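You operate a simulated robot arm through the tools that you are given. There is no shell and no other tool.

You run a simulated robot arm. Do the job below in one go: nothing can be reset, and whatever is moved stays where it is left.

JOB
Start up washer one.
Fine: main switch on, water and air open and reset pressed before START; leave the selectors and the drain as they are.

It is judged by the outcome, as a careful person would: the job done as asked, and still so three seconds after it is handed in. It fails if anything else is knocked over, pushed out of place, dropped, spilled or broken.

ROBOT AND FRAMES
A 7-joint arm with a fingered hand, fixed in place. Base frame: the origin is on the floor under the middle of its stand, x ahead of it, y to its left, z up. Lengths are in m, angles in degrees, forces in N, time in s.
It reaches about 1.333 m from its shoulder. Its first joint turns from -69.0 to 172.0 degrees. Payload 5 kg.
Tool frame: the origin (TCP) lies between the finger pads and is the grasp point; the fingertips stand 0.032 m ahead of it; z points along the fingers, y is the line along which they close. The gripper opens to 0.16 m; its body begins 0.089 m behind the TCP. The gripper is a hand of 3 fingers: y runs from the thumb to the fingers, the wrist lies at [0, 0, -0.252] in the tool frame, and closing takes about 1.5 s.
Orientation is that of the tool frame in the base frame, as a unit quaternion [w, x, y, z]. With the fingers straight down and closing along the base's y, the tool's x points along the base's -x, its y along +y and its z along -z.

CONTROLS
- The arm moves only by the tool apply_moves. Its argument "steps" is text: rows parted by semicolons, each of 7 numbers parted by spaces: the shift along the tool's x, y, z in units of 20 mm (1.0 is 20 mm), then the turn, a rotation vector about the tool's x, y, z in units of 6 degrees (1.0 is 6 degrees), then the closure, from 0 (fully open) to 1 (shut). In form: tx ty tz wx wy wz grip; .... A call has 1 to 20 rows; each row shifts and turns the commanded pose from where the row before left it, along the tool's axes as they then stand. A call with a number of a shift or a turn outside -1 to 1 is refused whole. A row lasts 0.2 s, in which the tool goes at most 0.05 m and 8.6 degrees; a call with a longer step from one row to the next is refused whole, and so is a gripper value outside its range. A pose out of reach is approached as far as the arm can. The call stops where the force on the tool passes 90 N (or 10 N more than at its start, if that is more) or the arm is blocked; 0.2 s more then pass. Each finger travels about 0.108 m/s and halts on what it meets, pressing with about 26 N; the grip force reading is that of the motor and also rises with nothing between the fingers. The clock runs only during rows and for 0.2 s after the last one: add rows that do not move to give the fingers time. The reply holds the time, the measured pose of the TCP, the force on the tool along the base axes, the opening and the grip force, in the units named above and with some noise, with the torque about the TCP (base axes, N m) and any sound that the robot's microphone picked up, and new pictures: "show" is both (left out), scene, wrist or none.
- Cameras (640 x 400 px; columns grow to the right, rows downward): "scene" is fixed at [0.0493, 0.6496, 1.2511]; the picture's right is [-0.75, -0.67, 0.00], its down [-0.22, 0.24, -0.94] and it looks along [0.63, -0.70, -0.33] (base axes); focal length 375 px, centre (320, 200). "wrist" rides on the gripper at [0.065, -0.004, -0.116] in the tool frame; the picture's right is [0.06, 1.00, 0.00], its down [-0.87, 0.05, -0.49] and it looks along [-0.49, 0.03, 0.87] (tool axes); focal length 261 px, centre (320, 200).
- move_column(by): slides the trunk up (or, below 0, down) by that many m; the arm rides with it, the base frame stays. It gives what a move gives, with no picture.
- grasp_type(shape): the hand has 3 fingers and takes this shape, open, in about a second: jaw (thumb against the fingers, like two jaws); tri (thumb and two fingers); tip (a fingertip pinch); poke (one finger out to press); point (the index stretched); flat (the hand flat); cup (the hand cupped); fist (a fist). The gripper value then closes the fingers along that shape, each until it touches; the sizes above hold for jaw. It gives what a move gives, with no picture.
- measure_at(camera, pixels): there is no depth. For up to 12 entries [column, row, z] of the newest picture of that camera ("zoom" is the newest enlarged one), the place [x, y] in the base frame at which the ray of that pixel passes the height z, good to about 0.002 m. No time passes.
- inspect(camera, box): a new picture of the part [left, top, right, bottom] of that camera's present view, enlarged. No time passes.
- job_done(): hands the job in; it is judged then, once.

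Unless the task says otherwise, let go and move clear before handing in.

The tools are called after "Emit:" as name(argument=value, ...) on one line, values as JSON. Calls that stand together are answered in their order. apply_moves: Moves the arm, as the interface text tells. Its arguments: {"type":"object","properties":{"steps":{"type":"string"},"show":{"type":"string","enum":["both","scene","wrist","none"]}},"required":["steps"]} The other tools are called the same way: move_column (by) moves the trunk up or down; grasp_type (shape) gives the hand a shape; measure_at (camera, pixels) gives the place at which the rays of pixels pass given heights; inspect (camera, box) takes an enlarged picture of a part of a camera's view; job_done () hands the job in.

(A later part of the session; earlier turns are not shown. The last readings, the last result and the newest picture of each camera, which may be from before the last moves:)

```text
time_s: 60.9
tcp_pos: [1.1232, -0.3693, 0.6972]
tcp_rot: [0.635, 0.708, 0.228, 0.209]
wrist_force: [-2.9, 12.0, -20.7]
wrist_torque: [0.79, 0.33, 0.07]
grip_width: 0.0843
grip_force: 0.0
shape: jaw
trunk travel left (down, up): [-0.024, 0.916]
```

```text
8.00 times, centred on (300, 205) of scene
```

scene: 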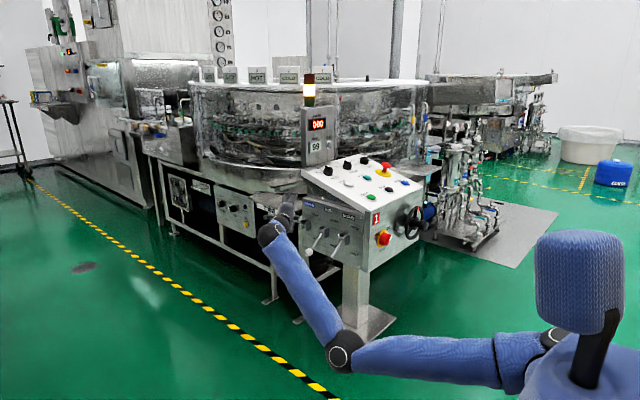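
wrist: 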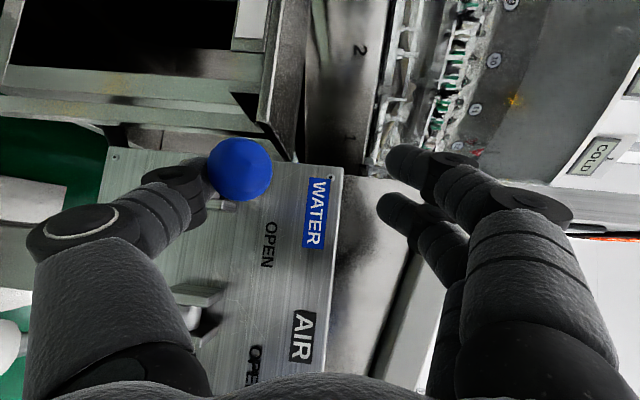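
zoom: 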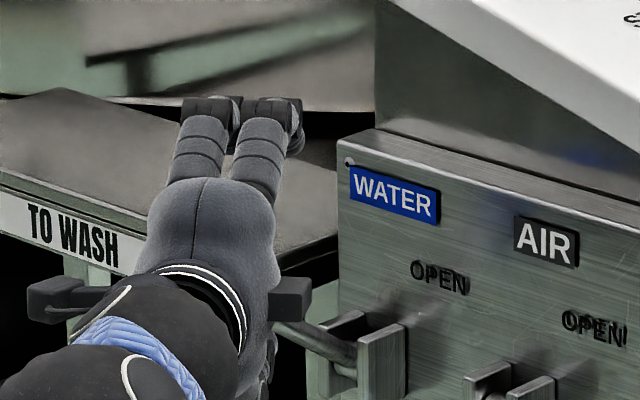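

The force reached 24 N and the thumb is flexing while the ball stays put, so the lever is at its upper stop. I'll measure the ball from this view, then back off.

Emit:
measure_at(camera="wrist", pixels=[[240, 168, 0.64], [240, 168, 0.65], [240, 168, 0.66], [240, 168, 0.67], [240, 168, 0.68]])

Emit:
apply_moves(steps="0 -0.9 0 0 0 0 0.55;0 -0.5 0 0 0 0 0.55;0 0 -0.8 0 0 0 0.55;0 0 -0.8 0 0 0 0.55;0 0 -0.8 0 0 0 0.55;0 0 0 0 0 0 0.55")

Emit:
inspect(camera="scene", box=[250, 170, 370, 280])

```text
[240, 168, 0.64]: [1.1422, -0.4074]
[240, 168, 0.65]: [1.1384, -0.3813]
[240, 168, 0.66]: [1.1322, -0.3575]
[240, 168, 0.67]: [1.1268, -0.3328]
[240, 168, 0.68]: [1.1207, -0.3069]
```

```text
time_s: 62.3
tcp_pos: [1.0914, -0.3296, 0.6787]
tcp_rot: [0.635, 0.708, 0.227, 0.211]
wrist_force: [0.3, -0.3, -0.9]
wrist_torque: [0.04, -0.04, 0.04]
grip_width: 0.072
grip_force: 0.0
shape: jaw
trunk travel left (down, up): [-0.024, 0.916]
```

scene: 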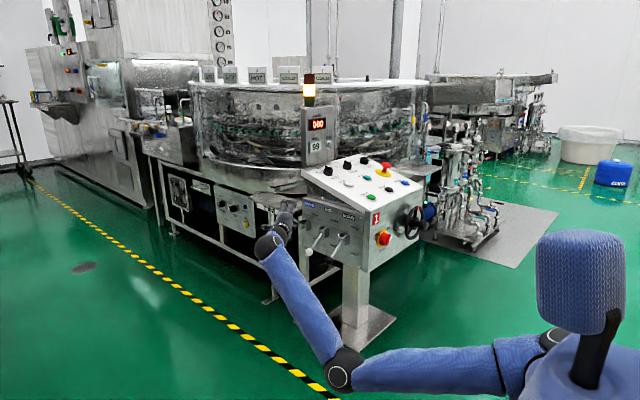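
wrist: 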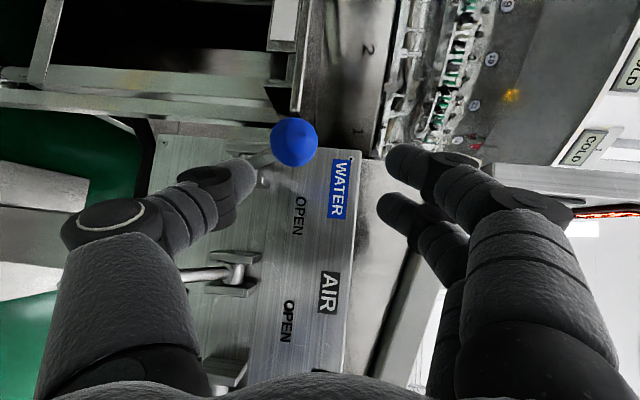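

```text
3.64 times, centred on (310, 225) of scene
```

zoom: 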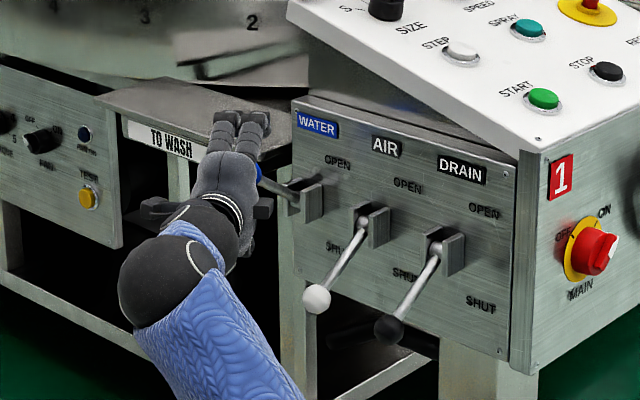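

WATER now stands up at OPEN and holds (ball at about (1.132,-0.36,0.66)). I'll retreat, shift 0.11 m toward -x above the air lever's approach, then descend to its height with the tips still short of the ball.

Emit:
apply_moves(steps="0 0 -0.9 0 0 0 0.55;0 0 -0.9 0 0 0 0.55;0 0 -0.9 0 0 0 0.55;-0.97 -0.04 -0.455 0 0 0 0.55;-0.97 -0.04 -0.455 0 0 0 0.55;-0.97 -0.04 -0.455 0 0 0 0.55;-0.97 -0.04 -0.455 0 0 0 0.55;0 0 0 0 0 0 0.55")

Emit:
inspect(camera="scene", box=[250, 170, 370, 280])

```text
time_s: 64.1
tcp_pos: [0.9758, -0.3011, 0.6828]
tcp_rot: [0.636, 0.707, 0.227, 0.21]
wrist_force: [0.1, 0.1, -0.8]
wrist_torque: [0.0, -0.02, -0.05]
grip_width: 0.0719
grip_force: 0.0
shape: jaw
trunk travel left (down, up): [-0.024, 0.916]
```

scene: 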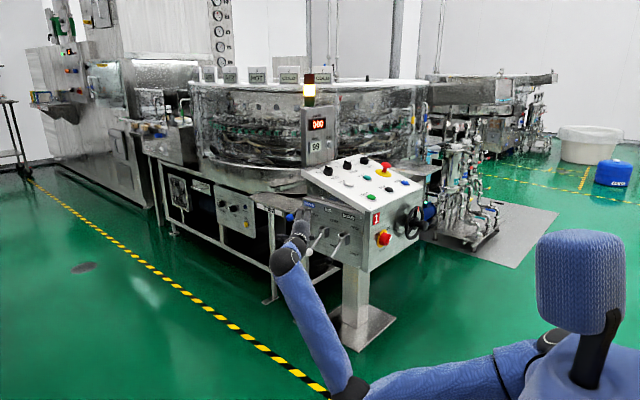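
wrist: 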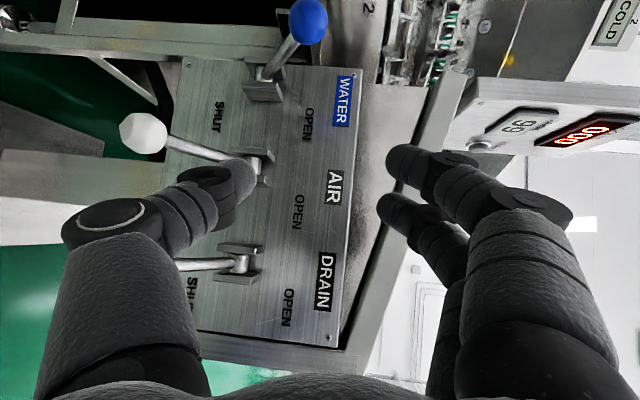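

```text
3.64 times, centred on (310, 225) of scene
```

zoom: 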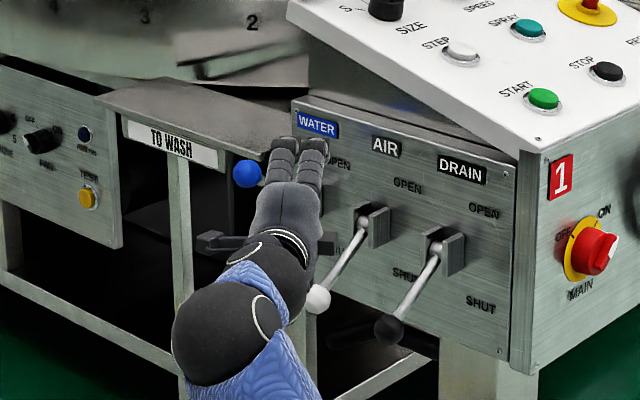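

The hand is at (0.976,-0.301,0.683) as planned, WATER stays up at wrist (308,20), and the air ball is at (143,133). Now I'll descend to the air ball's height.

Emit:
apply_moves(steps="0 -0.907 0.097 0 0 0 0.55;0 -0.907 0.097 0 0 0 0.55;0 -0.907 0.097 0 0 0 0.55;0 -0.907 0.097 0 0 0 0.55;0 -0.907 0.097 0 0 0 0.55;0 -0.907 0.097 0 0 0 0.55;0 -0.907 0.097 0 0 0 0.55;0 -0.907 0.097 0 0 0 0.55;0 0 0 0 0 0 0.55")

Emit:
inspect(camera="wrist", box=[220, 60, 460, 240])

Emit:
inspect(camera="scene", box=[260, 190, 380, 300])

```text
time_s: 66.3
tcp_pos: [0.9781, -0.3379, 0.6294]
tcp_rot: [0.658, 0.693, 0.182, 0.23]
wrist_force: [0.5, -0.1, 0.6]
wrist_torque: [0.01, 0.0, -0.03]
grip_width: 0.0715
grip_force: 0.1
shape: jaw
trunk travel left (down, up): [-0.024, 0.916]
stopped in row 9: the arm was blocked; the commanded pose is now the measured one
```

scene: 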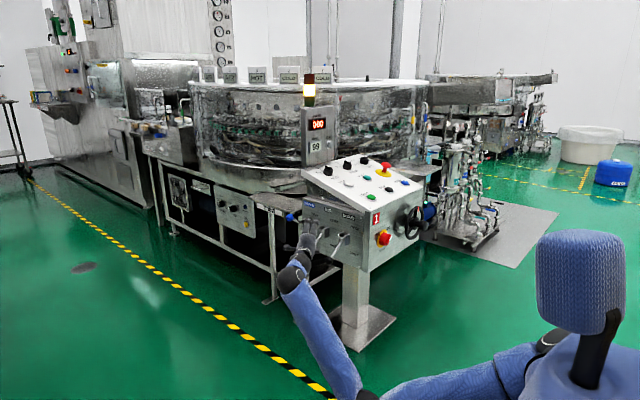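
wrist: 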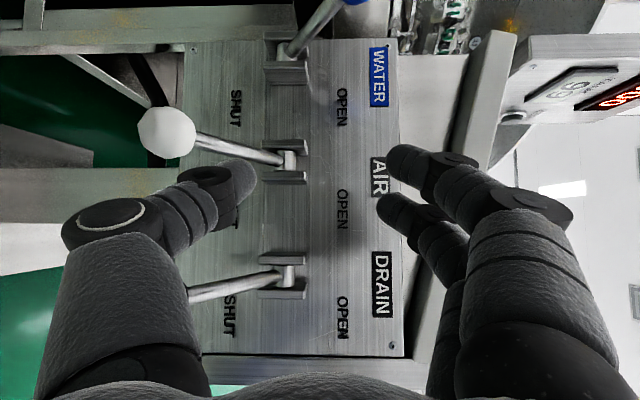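

```text
2.22 times, centred on (340, 150) of wrist
```

zoom: 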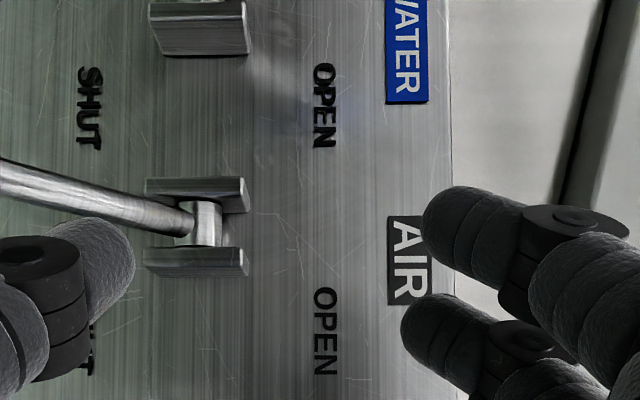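

```text
3.64 times, centred on (320, 245) of scene
```

zoom: 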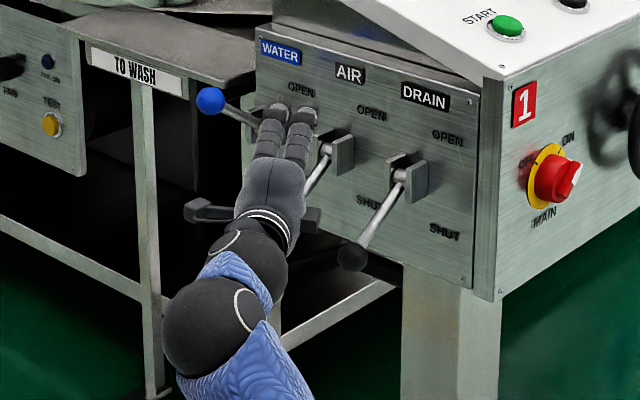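

Again the torso held the arm off: the TCP stopped at (0.978,-0.338,0.629), still clear of the drain ball by about 0.07 m. I'll rise a bit and tilt the hand to about 40° down and 40° yaw, which brings the wrist away from the torso for the AIR lever.

Emit:
apply_moves(steps="0 0.8 0 0 0 0 0.55;0 0.8 0 0 0 0 0.55;0 0 0 0.809 0.286 -0.211 0.55;0 0 0 0.809 0.286 -0.211 0.55;0 0 0 0.809 0.286 -0.211 0.55;0 0 0 0.809 0.286 -0.211 0.55;0 0 0 0.809 0.286 -0.211 0.55;0 0 0 0.809 0.286 -0.211 0.55;0 0 0 0.809 0.286 -0.211 0.55;0 0 0 0.809 0.286 -0.211 0.55;0 0 0 0 0 0 0.55")

Emit:
inspect(camera="scene", box=[260, 190, 380, 300])

```text
time_s: 68.7
tcp_pos: [1.04, -0.3874, 0.6361]
tcp_rot: [0.38, 0.821, 0.386, 0.179]
wrist_force: [0.3, -0.3, 0.5]
wrist_torque: [-0.01, -0.02, 0.01]
grip_width: 0.0721
grip_force: 0.1
shape: jaw
out of reach, approached as far as the arm can: row 7, 8, 9, 10
trunk travel left (down, up): [-0.024, 0.916]
```

scene: 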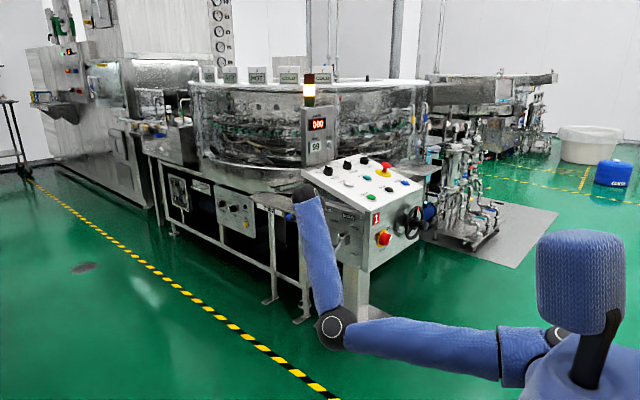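
wrist: 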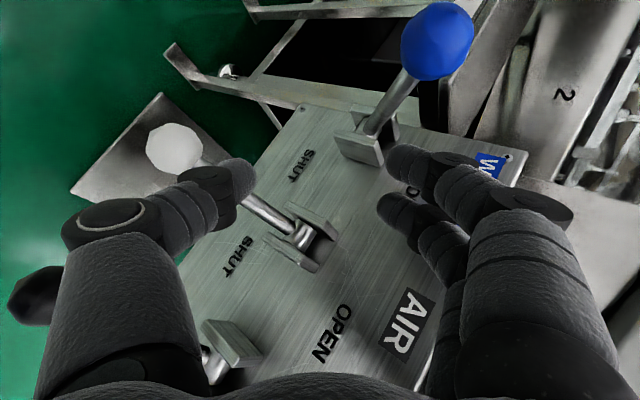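

```text
3.64 times, centred on (320, 245) of scene
```

zoom: 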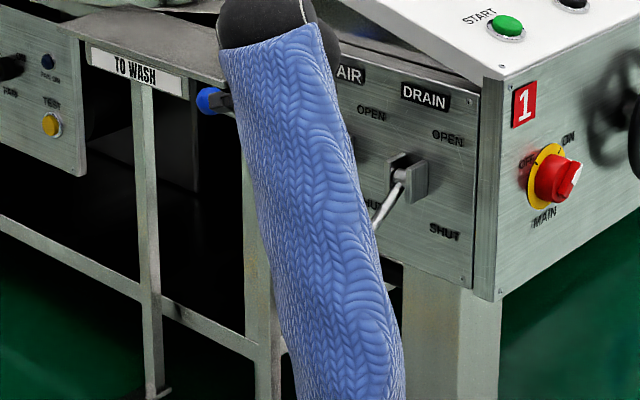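

The tilt was reached but the arm shifted the TCP to (1.040,-0.387,0.636); nothing was touched (forces near zero, air and drain levers still down, WATER up). The forearm is too low for this tilt, so I'll back off along the tool axis and then raise the trunk 0.25 m so the arm comes at the lever from above.

Emit:
apply_moves(steps="0 0 -0.9 0 0 0 0.55;0 0 -0.9 0 0 0 0.55;0 0 -0.9 0 0 0 0.55;0 0 0 0 0 0 0.55", show="none")

Emit:
move_column(by=0.25)

Emit:
apply_moves(steps="0 0 0 0 0 0 0.55")

```text
time_s: 69.7
tcp_pos: [1.0456, -0.3898, 0.6658]
tcp_rot: [0.38, 0.821, 0.386, 0.179]
wrist_force: [-0.2, -0.4, 0.9]
wrist_torque: [0.02, -0.03, 0.0]
grip_width: 0.0718
grip_force: 0.0
shape: jaw
out of reach, approached as far as the arm can: row 1, 2, 3
trunk travel left (down, up): [-0.024, 0.916]
```

```text
time_s: 72.3
tcp_pos: [1.045, -0.3896, 0.9162]
tcp_rot: [0.379, 0.822, 0.386, 0.178]
wrist_force: [-0.6, 0.8, 0.2]
wrist_torque: [0.0, -0.02, 0.01]
grip_width: 0.0719
grip_force: 0.1
shape: jaw
trunk travel left (down, up): [-0.274, 0.666]
```

```text
time_s: 72.7
tcp_pos: [1.0458, -0.3894, 0.9163]
tcp_rot: [0.378, 0.822, 0.386, 0.178]
wrist_force: [0.1, -0.3, 0.0]
wrist_torque: [-0.01, 0.02, 0.04]
grip_width: 0.0716
grip_force: 0.0
shape: jaw
trunk travel left (down, up): [-0.274, 0.666]
```

scene: 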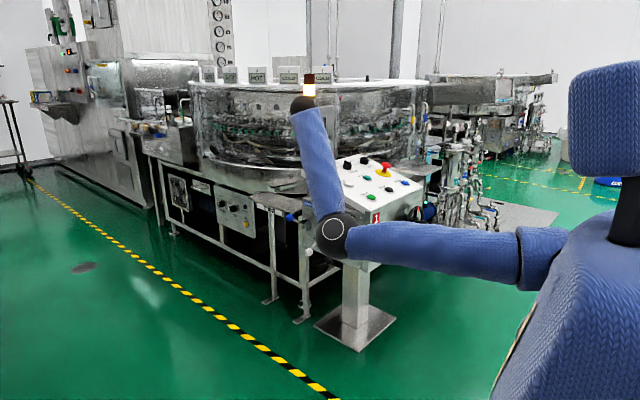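
wrist: 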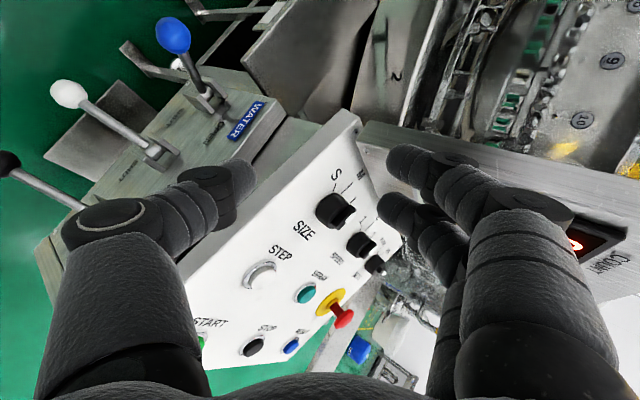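

From up here the levers are visible (WATER up at wrist (173,35), AIR and DRAIN down) and the arm is clear. I'll move away from the panel and come down in stages with this tilt.

Emit:
apply_moves(steps="0.17 -0.68 -0.8 0 0 0 0.55;0.17 -0.68 -0.8 0 0 0 0.55;0.17 -0.68 -0.8 0 0 0 0.55;0.17 -0.68 -0.8 0 0 0 0.55;0.17 -0.68 -0.8 0 0 0 0.55;0 -0.74 0.63 0 0 0 0.55;0 -0.74 0.63 0 0 0 0.55;0 -0.74 0.63 0 0 0 0.55;0 -0.74 0.63 0 0 0 0.55;0 -0.74 0.63 0 0 0 0.55;0 -0.74 0.63 0 0 0 0.55;0 0 0 0 0 0 0.55")

```text
time_s: 75.3
tcp_pos: [1.045, -0.3889, 0.7987]
tcp_rot: [0.38, 0.822, 0.386, 0.178]
wrist_force: [0.5, -0.1, -0.6]
wrist_torque: [0.03, -0.01, 0.04]
grip_width: 0.0719
grip_force: 0.2
shape: jaw
out of reach, approached as far as the arm can: row 1, 2, 3, 4, 5
trunk travel left (down, up): [-0.274, 0.666]
```

scene: 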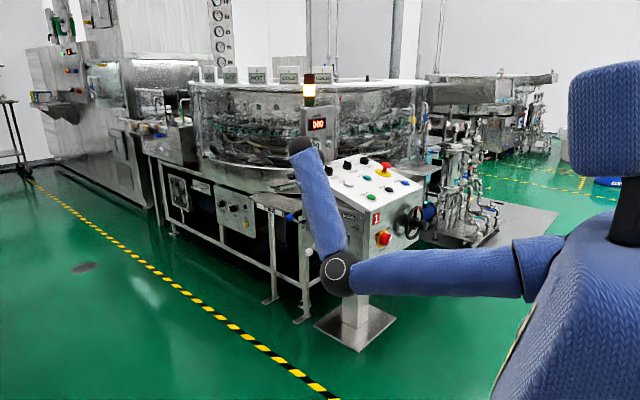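
wrist: 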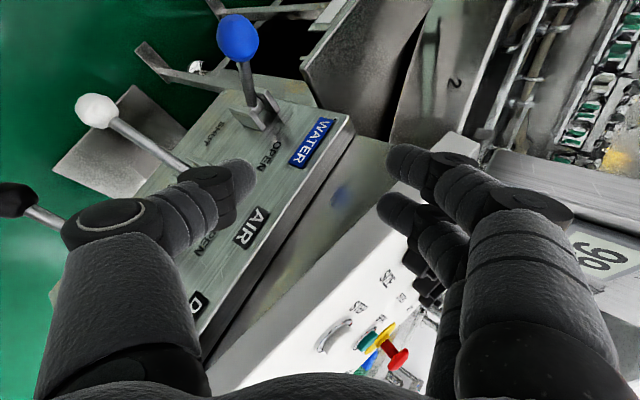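

Descending works here (now z=0.799, WATER still up, AIR down at wrist (97,110)). I'll go down to about z=0.67, still above the air rod, then try shifting back toward -x,+y.

Emit:
apply_moves(steps="0 -0.71 0.6 0 0 0 0.55;0 -0.71 0.6 0 0 0 0.55;0 -0.71 0.6 0 0 0 0.55;0 -0.71 0.6 0 0 0 0.55;0 -0.71 0.6 0 0 0 0.55;0 -0.71 0.6 0 0 0 0.55;0 -0.71 0.6 0 0 0 0.55;0.11 -0.76 -0.89 0 0 0 0.55;0.11 -0.76 -0.89 0 0 0 0.55;0.11 -0.76 -0.89 0 0 0 0.55;0 0 0 0 0 0 0.55")

Emit:
inspect(camera="scene", box=[260, 170, 380, 280])

```text
time_s: 77.7
tcp_pos: [0.9955, -0.3451, 0.6753]
tcp_rot: [0.383, 0.821, 0.382, 0.181]
wrist_force: [0.2, 0.8, 0.1]
wrist_torque: [-0.03, -0.02, 0.0]
grip_width: 0.072
grip_force: 0.0
shape: jaw
trunk travel left (down, up): [-0.274, 0.666]
```

scene: 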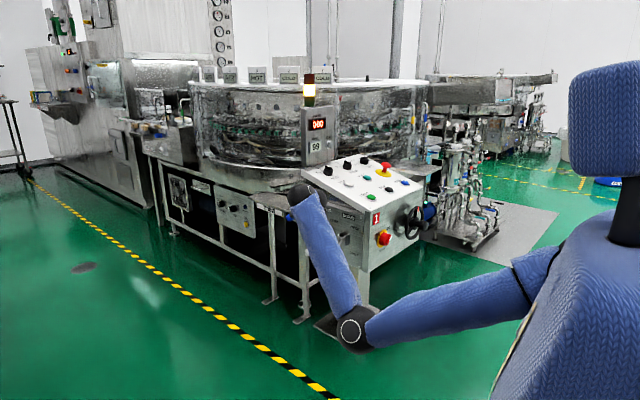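
wrist: 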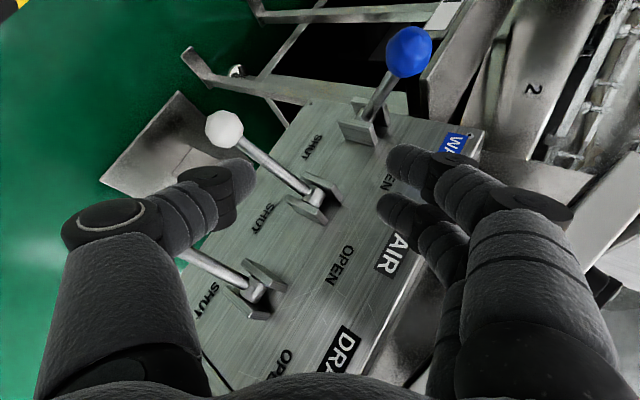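

```text
3.64 times, centred on (320, 225) of scene
```

zoom: 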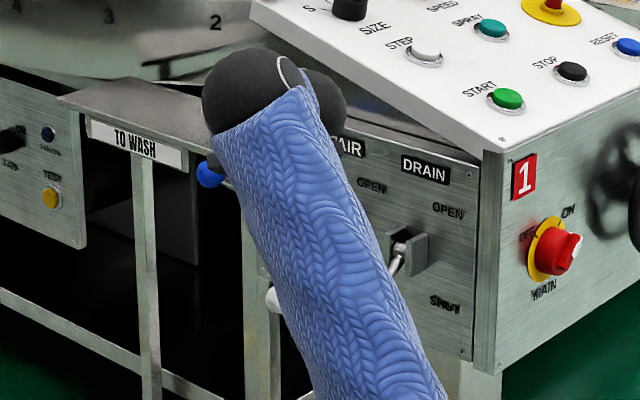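

The arm is now free and well placed: TCP (0.996,-0.345,0.675), air ball at wrist (224,129). I'll move to the pre-approach point about 0.07 m back from the air ball along the tool axis.

Emit:
apply_moves(steps="0.05 -0.6 -0.73 0 0 0 0.55;0 -0.77 0.64 0 0 0 0.55;0 -0.77 0.64 0 0 0 0.55;0 -0.77 0.64 0 0 0 0.55;0 -0.77 0.64 0 0 0 0.55;0 -0.77 0.64 0 0 0 0.55;0 0 0 0 0 0 0.55")

Emit:
inspect(camera="wrist", box=[220, 60, 460, 240])

Emit:
inspect(camera="scene", box=[260, 180, 380, 290])

```text
time_s: 79.5
tcp_pos: [1.0041, -0.3713, 0.6552]
tcp_rot: [0.41, 0.815, 0.353, 0.205]
wrist_force: [0.0, 0.6, -0.4]
wrist_torque: [0.01, 0.0, 0.0]
grip_width: 0.0723
grip_force: 0.1
shape: jaw
out of reach, approached as far as the arm can: row 1
trunk travel left (down, up): [-0.274, 0.666]
stopped in row 7: the arm was blocked; the commanded pose is now the measured one
```

scene: 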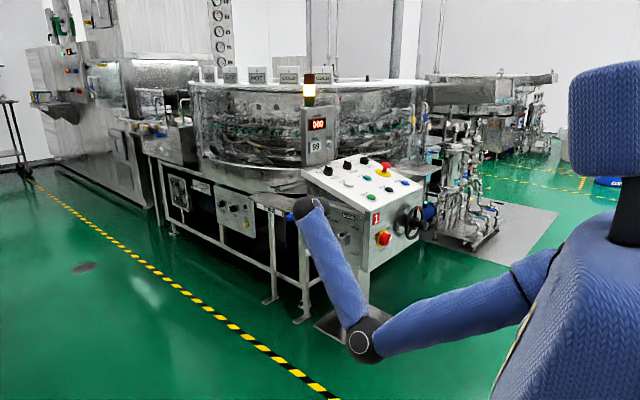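
wrist: 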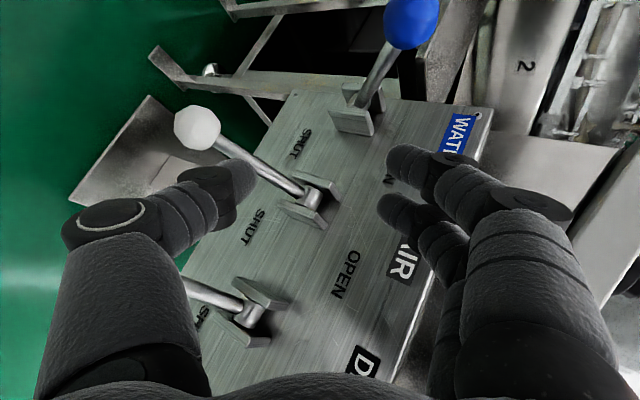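

```text
2.22 times, centred on (340, 150) of wrist
```

zoom: 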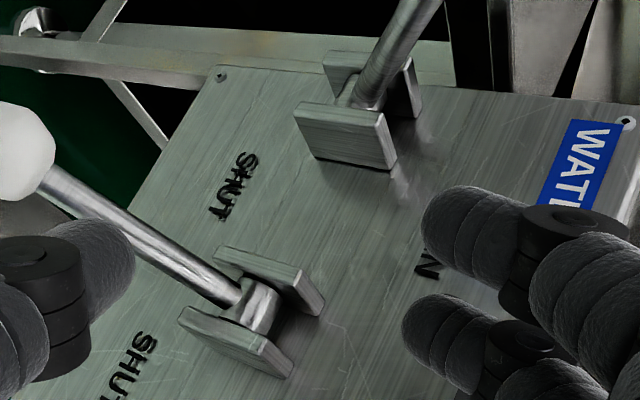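

```text
3.64 times, centred on (320, 235) of scene
```

zoom: 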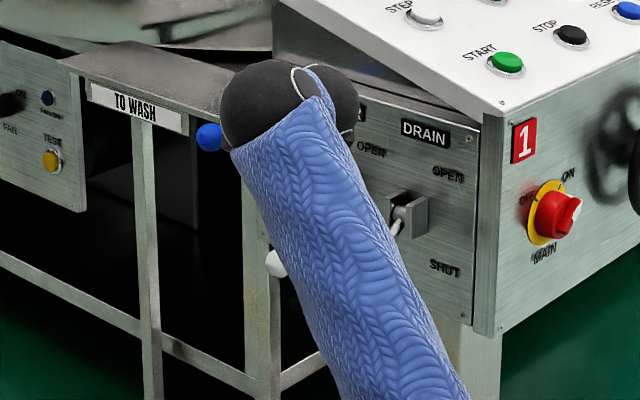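

The torso stopped the descent again with the arm in this elbow-low posture, all levers unchanged. A better way is to repeat the posture that worked for WATER (trunk low, flatter hand) and bring the open jaw in sideways from the WATER side, so I'll first rise and flatten the hand here.

Emit:
apply_moves(steps="0.04 0.81 -0.57 0 0 0 0.55;0.04 0.81 -0.57 0 0 0 0.55;0.04 0.81 -0.57 0 0 0 0.55;0.04 0.81 -0.57 0 0 0 0.55;0.04 0.81 -0.57 0 0 0 0.55;0.04 0.81 -0.57 0 0 0 0.55;0 0 0 -0.61 -0.25 0.05 0.55;0 0 0 -0.61 -0.25 0.05 0.55;0 0 0 -0.61 -0.25 0.05 0.55;0 0 0 -0.61 -0.25 0.05 0.55;0 0 0 -0.61 -0.25 0.05 0.55;0 0 0 -0.61 -0.25 0.05 0.55;0 0 0 -0.61 -0.25 0.05 0.55;0 0 0 -0.61 -0.25 0.05 0.55;0 0 0 0 0 0 0.55")

```text
time_s: 82.9
tcp_pos: [1.0021, -0.3951, 0.8041]
tcp_rot: [0.644, 0.704, 0.212, 0.211]
wrist_force: [0.3, 0.3, -0.7]
wrist_torque: [-0.05, -0.01, -0.01]
grip_width: 0.072
grip_force: 0.0
shape: jaw
trunk travel left (down, up): [-0.274, 0.666]
stopped in row 15: the arm was blocked; the commanded pose is now the measured one
```

scene: 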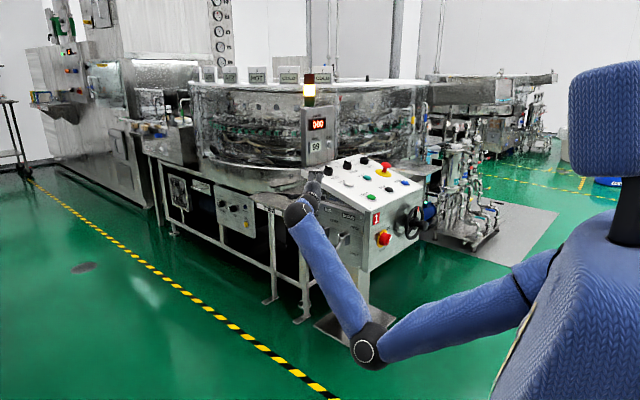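
wrist: 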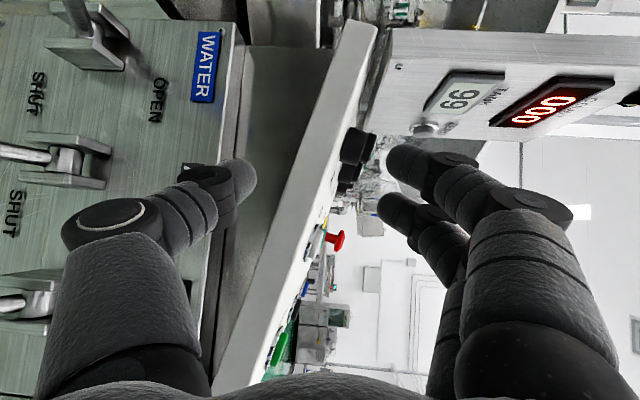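

The hand is flatter again at (1.002,-0.395,0.804), with the arm again resting against its own torso. I'll rise and move outward to relieve that before lowering the trunk.

Emit:
apply_moves(steps="0.46 0.98 0.02 0 0 0 0.55;0.46 0.98 0.02 0 0 0 0.55;0.46 0.98 0.02 0 0 0 0.55;0.46 0.98 0.02 0 0 0 0.55;0.46 0.98 0.02 0 0 0 0.55;0.46 0.98 0.02 0 0 0 0.55;0 0 0 0 0 0 0.55")

```text
time_s: 84.5
tcp_pos: [1.0534, -0.3714, 0.9208]
tcp_rot: [0.641, 0.706, 0.214, 0.213]
wrist_force: [-0.4, 0.3, 0.5]
wrist_torque: [0.01, -0.02, 0.0]
grip_width: 0.0719
grip_force: 0.1
shape: jaw
trunk travel left (down, up): [-0.274, 0.666]
```

scene: 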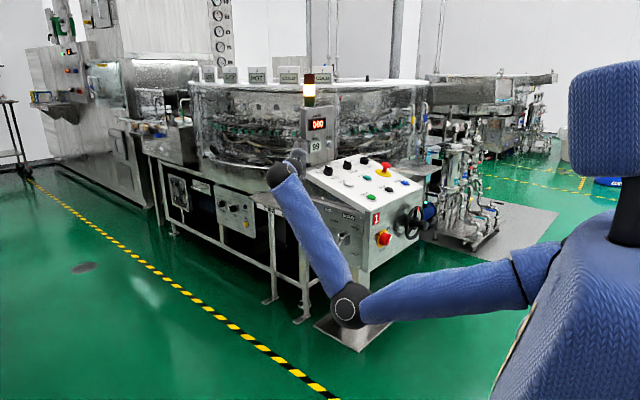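
wrist: 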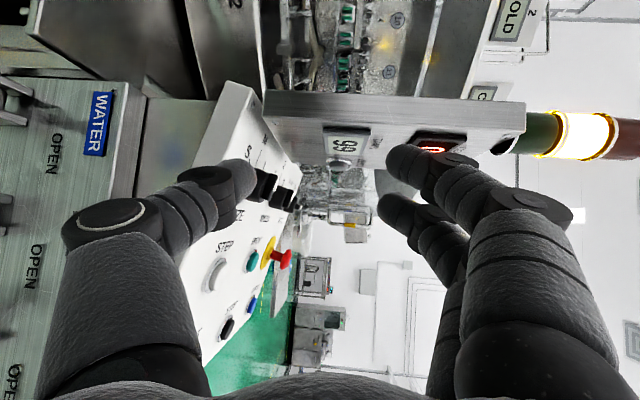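

No block now at (1.053,-0.371,0.921). I'll move away from the console to about y=-0.31 and then lower the trunk back by 0.25 m.

Emit:
apply_moves(steps="0.43 -0.08 -0.91 0 0 0 0.55;0.43 -0.08 -0.91 0 0 0 0.55;0.43 -0.08 -0.91 0 0 0 0.55;0 0 0 0 0 0 0.55", show="none")

```text
time_s: 85.5
tcp_pos: [1.0431, -0.3125, 0.9208]
tcp_rot: [0.641, 0.706, 0.213, 0.212]
wrist_force: [0.2, -0.6, -0.5]
wrist_torque: [-0.02, -0.03, 0.05]
grip_width: 0.0722
grip_force: 0.1
shape: jaw
trunk travel left (down, up): [-0.274, 0.666]
```

The hand is at (1.043,-0.313,0.921), clear of the console. Lowering the trunk 0.25 m brings it to about z=0.67, just in front of the levers.

Emit:
move_column(by=-0.25)

Emit:
apply_moves(steps="0 0 0 0 0 0 0.55")

Emit:
inspect(camera="scene", box=[250, 170, 370, 280])

```text
time_s: 88.0
tcp_pos: [1.0427, -0.3122, 0.6712]
tcp_rot: [0.641, 0.706, 0.213, 0.213]
wrist_force: [0.8, 0.8, -0.1]
wrist_torque: [0.0, 0.01, -0.01]
grip_width: 0.072
grip_force: 0.1
shape: jaw
trunk travel left (down, up): [-0.024, 0.916]
```

```text
time_s: 88.4
tcp_pos: [1.0421, -0.3117, 0.671]
tcp_rot: [0.641, 0.706, 0.213, 0.213]
wrist_force: [0.1, -0.6, -0.1]
wrist_torque: [0.0, -0.02, 0.0]
grip_width: 0.0719
grip_force: 0.1
shape: jaw
trunk travel left (down, up): [-0.024, 0.916]
```

scene: 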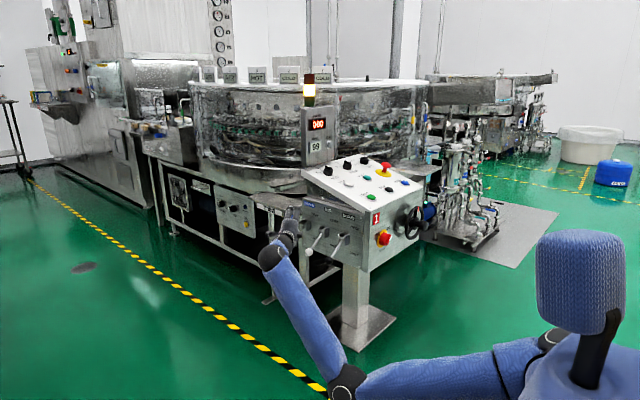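
wrist: 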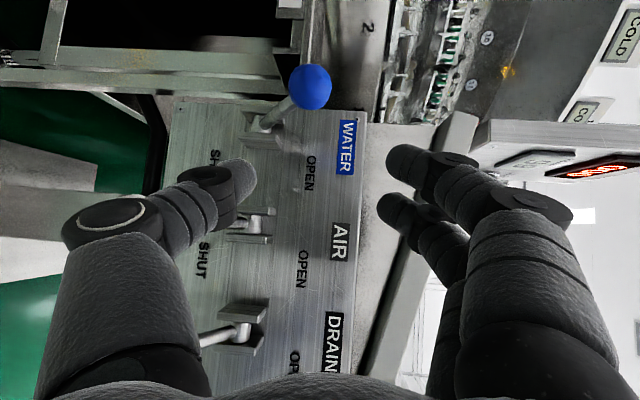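

```text
3.64 times, centred on (310, 225) of scene
```

zoom: 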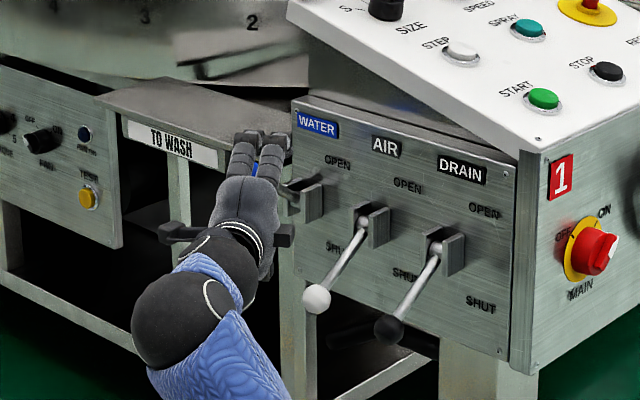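

All levers are as expected (WATER up at wrist (310,87), AIR and DRAIN down). I'll shift 35 mm to +x and descend between the WATER and AIR levers to air-ball height.

Emit:
apply_moves(steps="0.82 0 0.39 0 0 0 0.55;0.82 0 0.39 0 0 0 0.55;-0.02 -0.96 0.08 0 0 0 0.55;-0.02 -0.96 0.08 0 0 0 0.55;-0.02 -0.96 0.08 0 0 0 0.55;-0.02 -0.96 0.08 0 0 0 0.55;0 0 0 0 0 0 0.55")

```text
time_s: 90.0
tcp_pos: [1.0777, -0.3044, 0.593]
tcp_rot: [0.641, 0.706, 0.213, 0.212]
wrist_force: [-0.1, -0.2, -0.3]
wrist_torque: [0.01, 0.02, 0.03]
grip_width: 0.0718
grip_force: 0.0
shape: jaw
trunk travel left (down, up): [-0.024, 0.916]
```

scene: 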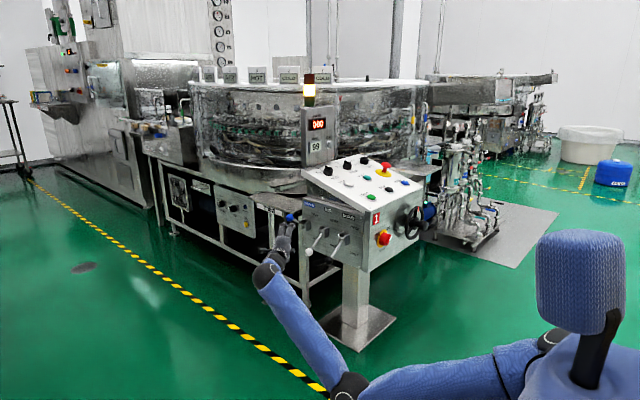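
wrist: 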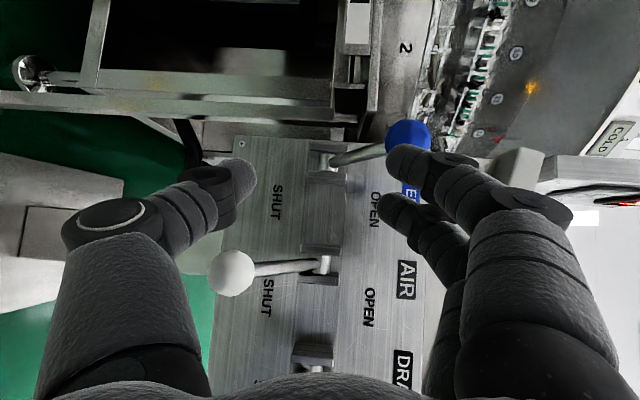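

No blocking so far; the air ball shows at wrist (232,272). I'll descend the last 55 mm.

Emit:
apply_moves(steps="-0.02 -0.92 0.08 0 0 0 0.55;-0.02 -0.92 0.08 0 0 0 0.55;-0.02 -0.92 0.08 0 0 0 0.55;0 0 0 0 0 0 0.55")

Emit:
inspect(camera="scene", box=[250, 190, 370, 300])

```text
time_s: 91.0
tcp_pos: [1.0794, -0.3117, 0.5458]
tcp_rot: [0.645, 0.704, 0.208, 0.214]
wrist_force: [-0.8, 0.6, -1.3]
wrist_torque: [0.03, 0.0, 0.0]
grip_width: 0.072
grip_force: 0.1
shape: jaw
trunk travel left (down, up): [-0.024, 0.916]
```

scene: 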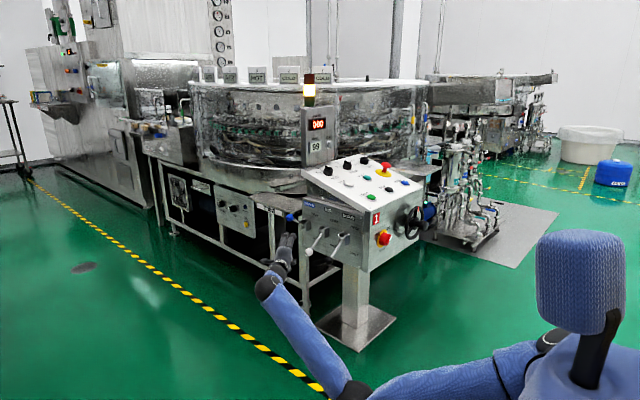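
wrist: 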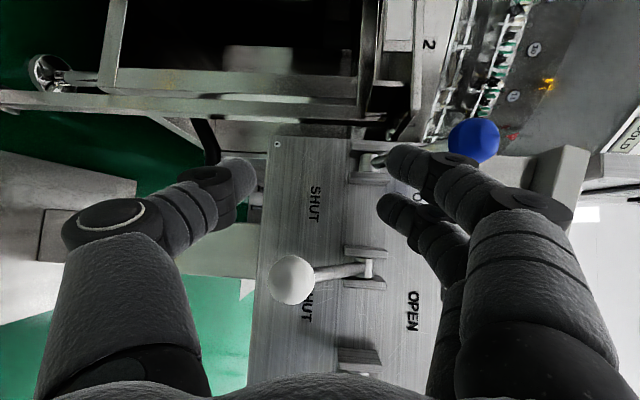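

```text
3.64 times, centred on (310, 245) of scene
```

zoom: 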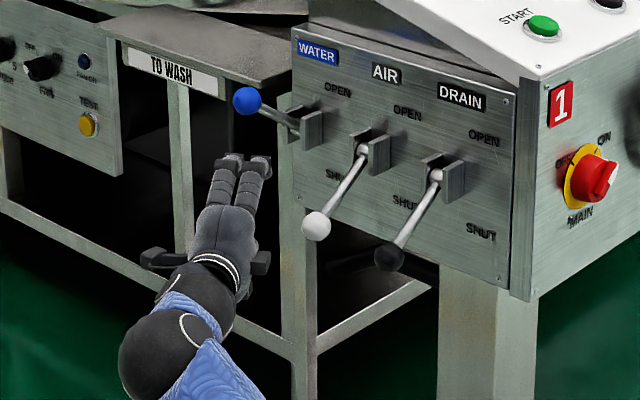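

The air ball is at tool coordinates about (-0.077,-0.014,0.013), i.e. directly beside the jaw gap. I'll drop 8 mm and translate sideways 0.075 m so the ball enters between thumb and fingers.

Emit:
apply_moves(steps="0 -0.4 0 0 0 0 0.55;-0.6 0 0 0 0 0 0.55;-0.6 0 0 0 0 0 0.55;-0.6 0 0 0 0 0 0.55;0 0 0 0 0 0 0.55")

Emit:
inspect(camera="scene", box=[260, 190, 380, 300])

```text
time_s: 92.4
tcp_pos: [1.0493, -0.3504, 0.5604]
tcp_rot: [0.652, 0.701, 0.195, 0.214]
wrist_force: [1.0, 0.9, -0.1]
wrist_torque: [-0.03, -0.01, -0.01]
grip_width: 0.0722
grip_force: 0.1
shape: jaw
trunk travel left (down, up): [-0.024, 0.916]
stopped in row 5: the arm was blocked; the commanded pose is now the measured one
```

scene: 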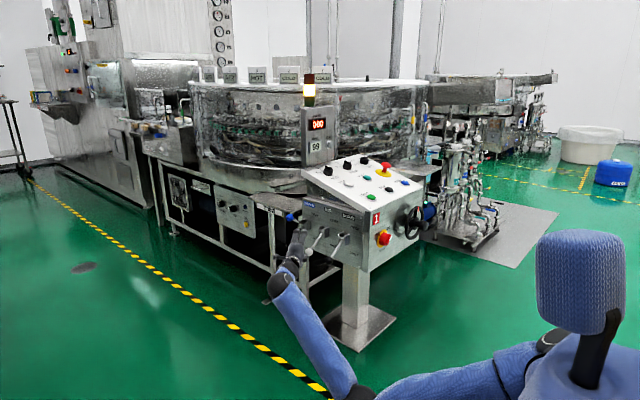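
wrist: 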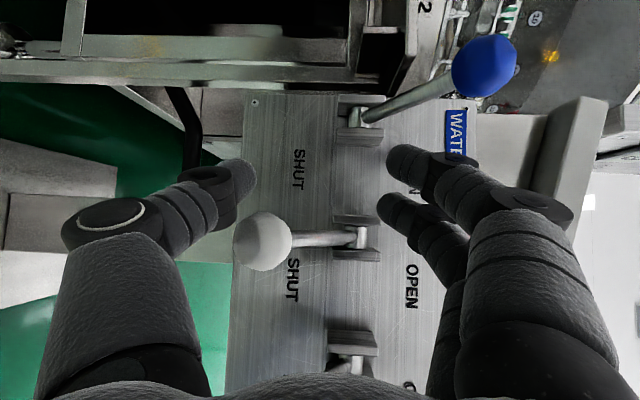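

```text
3.64 times, centred on (320, 245) of scene
```

zoom: 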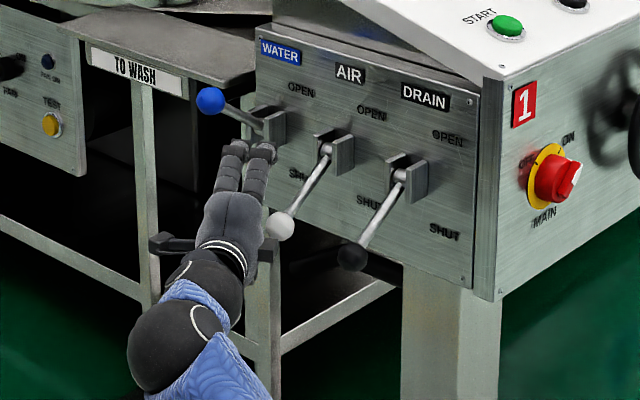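

The torso pushed the hand up and in, so the ball is now beside the thumb at wrist (262,241), about 2 mm from it but untouched. I'll move away sideways 16 mm and reduce the yaw/tilt down a bit to free the arm, then use the remaining 24 mm of trunk travel to get lower.

Emit:
apply_moves(steps="0.9 0 0 0 0 0 0.55;0 0 0 0.7 0.8 0 0.55;0 0 0 0.7 0.8 0 0.55;0 0 0 0.7 0.8 0 0.55;0 0 0 0 0 0 0.55")

Emit:
inspect(camera="scene", box=[260, 190, 380, 300])

```text
time_s: 93.6
tcp_pos: [1.0641, -0.3431, 0.5595]
tcp_rot: [0.542, 0.736, 0.298, 0.275]
wrist_force: [0.8, -0.2, 0.0]
wrist_torque: [-0.03, -0.03, 0.0]
grip_width: 0.0723
grip_force: 0.0
shape: jaw
trunk travel left (down, up): [-0.024, 0.916]
```

scene: 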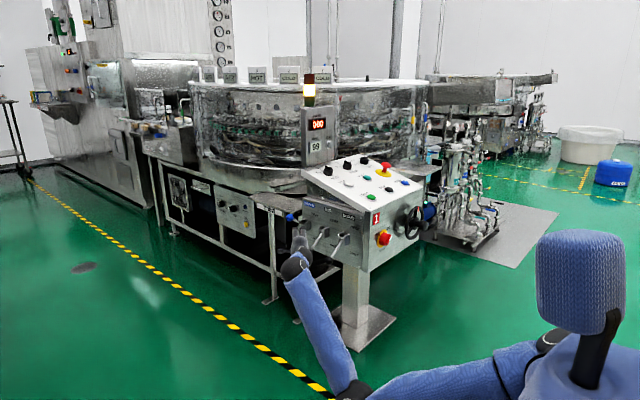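
wrist: 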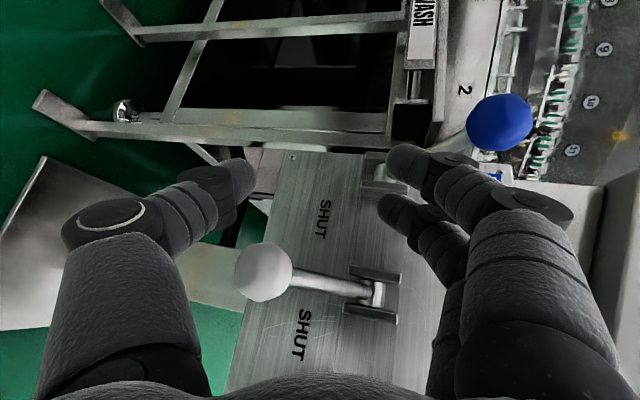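

```text
3.64 times, centred on (320, 245) of scene
```

zoom: 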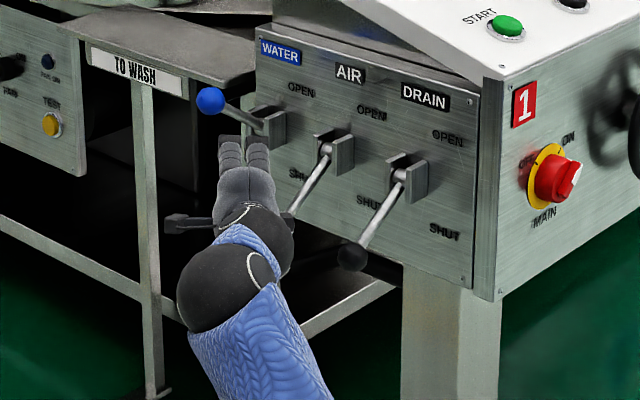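

Not blocked in this orientation: TCP (1.064,-0.343,0.560), ball at tool (-0.047,-0.029,-0.007). I'll retreat 20 mm, drop 24 mm, and check before moving sideways onto it.

Emit:
apply_moves(steps="0 0 -0.9 0 0 0 0.55;0 -0.6 0 0 0 0 0.55;0 -0.6 0 0 0 0 0.55;0 0 0 0 0 0 0.55")

```text
time_s: 94.8
tcp_pos: [1.0479, -0.3425, 0.5684]
tcp_rot: [0.55, 0.733, 0.286, 0.28]
wrist_force: [-0.7, 0.8, 0.2]
wrist_torque: [-0.03, 0.07, -0.03]
grip_width: 0.0721
grip_force: 0.0
shape: jaw
trunk travel left (down, up): [-0.024, 0.916]
stopped in row 4: the arm was blocked; the commanded pose is now the measured one
```

scene: 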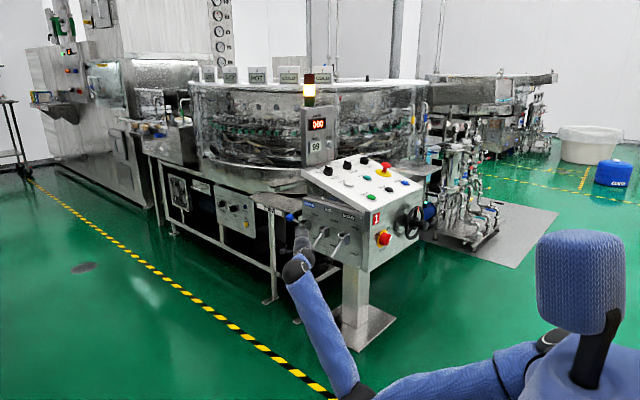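
wrist: 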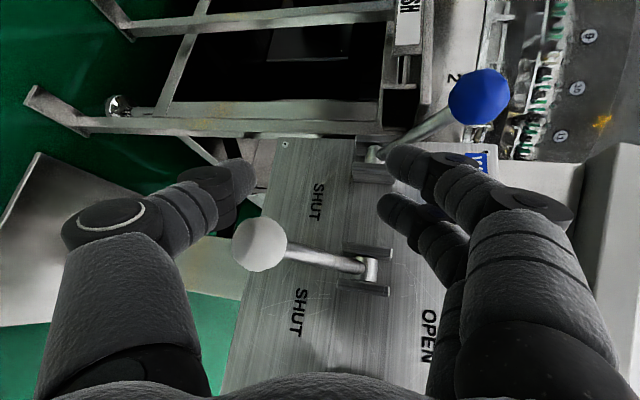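

The torso keeps blocking with the shoulder this low. With the trunk raised about 0.45 m the arm would reach down nearly straight and stay clear of the torso, so I'll step sideways from the ball and then raise the trunk.

Emit:
apply_moves(steps="0.8 0 -0.3 0 0 0 0.55;0 0 0 0 0 0 0.55", show="none")

Emit:
move_column(by=0.45)

Emit:
apply_moves(steps="0 0 0 0 0 0 0.55")

```text
time_s: 95.4
tcp_pos: [1.0535, -0.3316, 0.5699]
tcp_rot: [0.552, 0.733, 0.285, 0.278]
wrist_force: [-0.4, -0.5, 0.4]
wrist_torque: [0.0, 0.03, -0.02]
grip_width: 0.0719
grip_force: 0.0
shape: jaw
trunk travel left (down, up): [-0.024, 0.916]
```

```text
refused: 0.45 is not a number from -0.4 to 0.4
```

```text
time_s: 95.8
tcp_pos: [1.0541, -0.332, 0.5695]
tcp_rot: [0.552, 0.733, 0.284, 0.277]
wrist_force: [-0.3, 0.2, -0.1]
wrist_torque: [0.0, -0.02, -0.02]
grip_width: 0.0719
grip_force: 0.1
shape: jaw
trunk travel left (down, up): [-0.024, 0.916]
```

scene: 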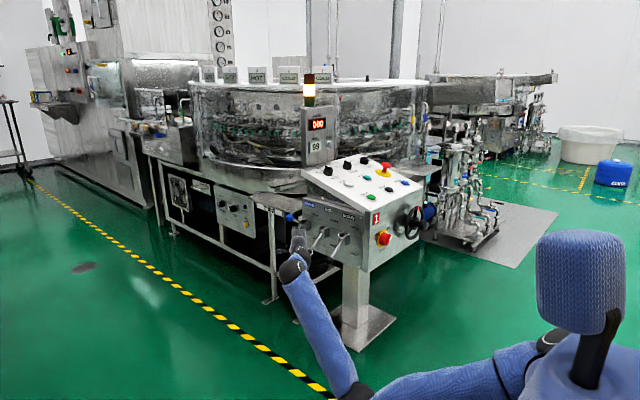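
wrist: 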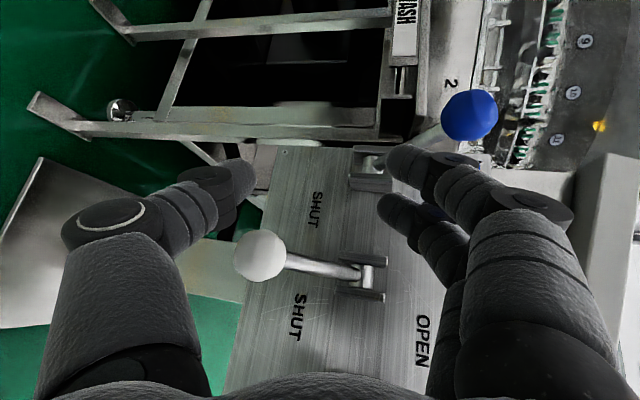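

The single-call limit is 0.4 m, so I'll raise by 0.40; the hand is now 7+ mm clear of the air ball and its vertical path is free.

Emit:
move_column(by=0.4)

Emit:
apply_moves(steps="0 0 -0.5 0 0 0 0.55;0 0 -0.5 0 0 0 0.55;0 0 0 0 0 0 0.55")

```text
time_s: 99.7
tcp_pos: [1.0546, -0.3318, 0.9703]
tcp_rot: [0.552, 0.733, 0.285, 0.277]
wrist_force: [-0.1, -0.4, -0.2]
wrist_torque: [-0.03, -0.03, 0.03]
grip_width: 0.0722
grip_force: 0.0
shape: jaw
trunk travel left (down, up): [-0.424, 0.516]
```

```text
time_s: 100.5
tcp_pos: [1.0413, -0.3241, 0.9913]
tcp_rot: [0.555, 0.731, 0.278, 0.282]
wrist_force: [0.3, 0.5, -0.3]
wrist_torque: [-0.02, 0.01, 0.01]
grip_width: 0.072
grip_force: 0.1
shape: jaw
trunk travel left (down, up): [-0.424, 0.516]
```

scene: 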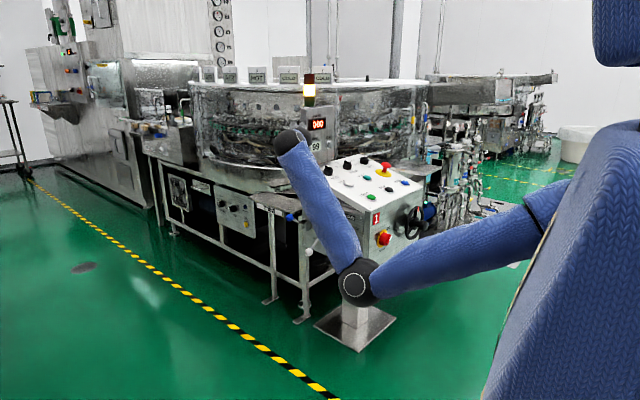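
wrist: 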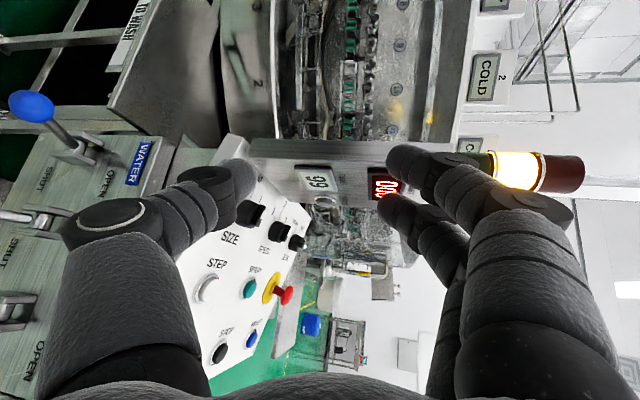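

The arm now hangs from a higher shoulder (elbow at scene (355,283)). I'll descend vertically in stages, 0.24 m first.

Emit:
apply_moves(steps="-0.1 -0.96 0.22 0 0 0 0.55;-0.1 -0.96 0.22 0 0 0 0.55;-0.1 -0.96 0.22 0 0 0 0.55;-0.1 -0.96 0.22 0 0 0 0.55;-0.1 -0.96 0.22 0 0 0 0.55;-0.1 -0.96 0.22 0 0 0 0.55;-0.1 -0.96 0.22 0 0 0 0.55;-0.1 -0.96 0.22 0 0 0 0.55;-0.1 -0.96 0.22 0 0 0 0.55;-0.1 -0.96 0.22 0 0 0 0.55;-0.1 -0.96 0.22 0 0 0 0.55;-0.1 -0.96 0.22 0 0 0 0.55;0 0 0 0 0 0 0.55")

```text
time_s: 102.2
tcp_pos: [1.0525, -0.3523, 0.9715]
tcp_rot: [0.582, 0.71, 0.236, 0.317]
wrist_force: [0.7, -0.7, -0.1]
wrist_torque: [0.01, 0.0, -0.01]
grip_width: 0.0719
grip_force: 0.1
shape: jaw
trunk travel left (down, up): [-0.424, 0.516]
stopped in row 8: the arm was blocked; the commanded pose is now the measured one
```

scene: 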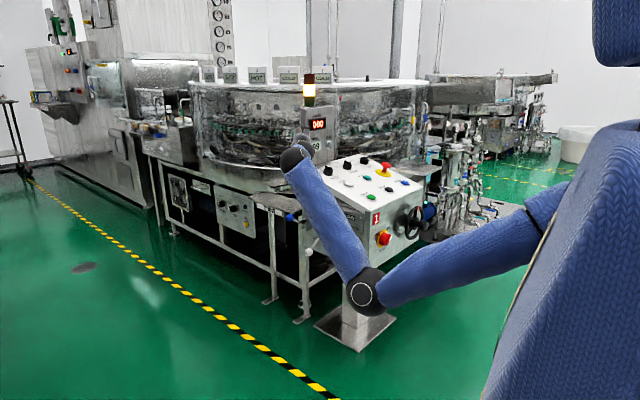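
wrist: 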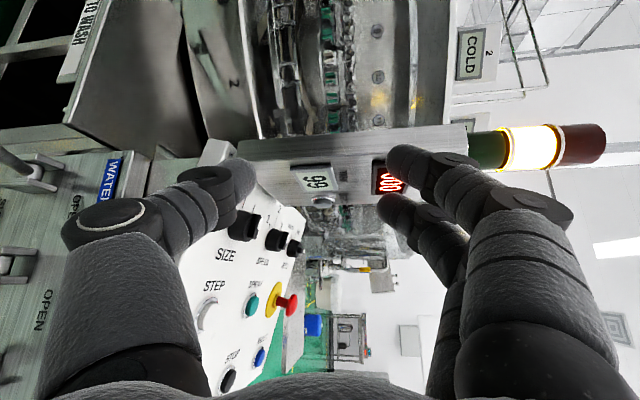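

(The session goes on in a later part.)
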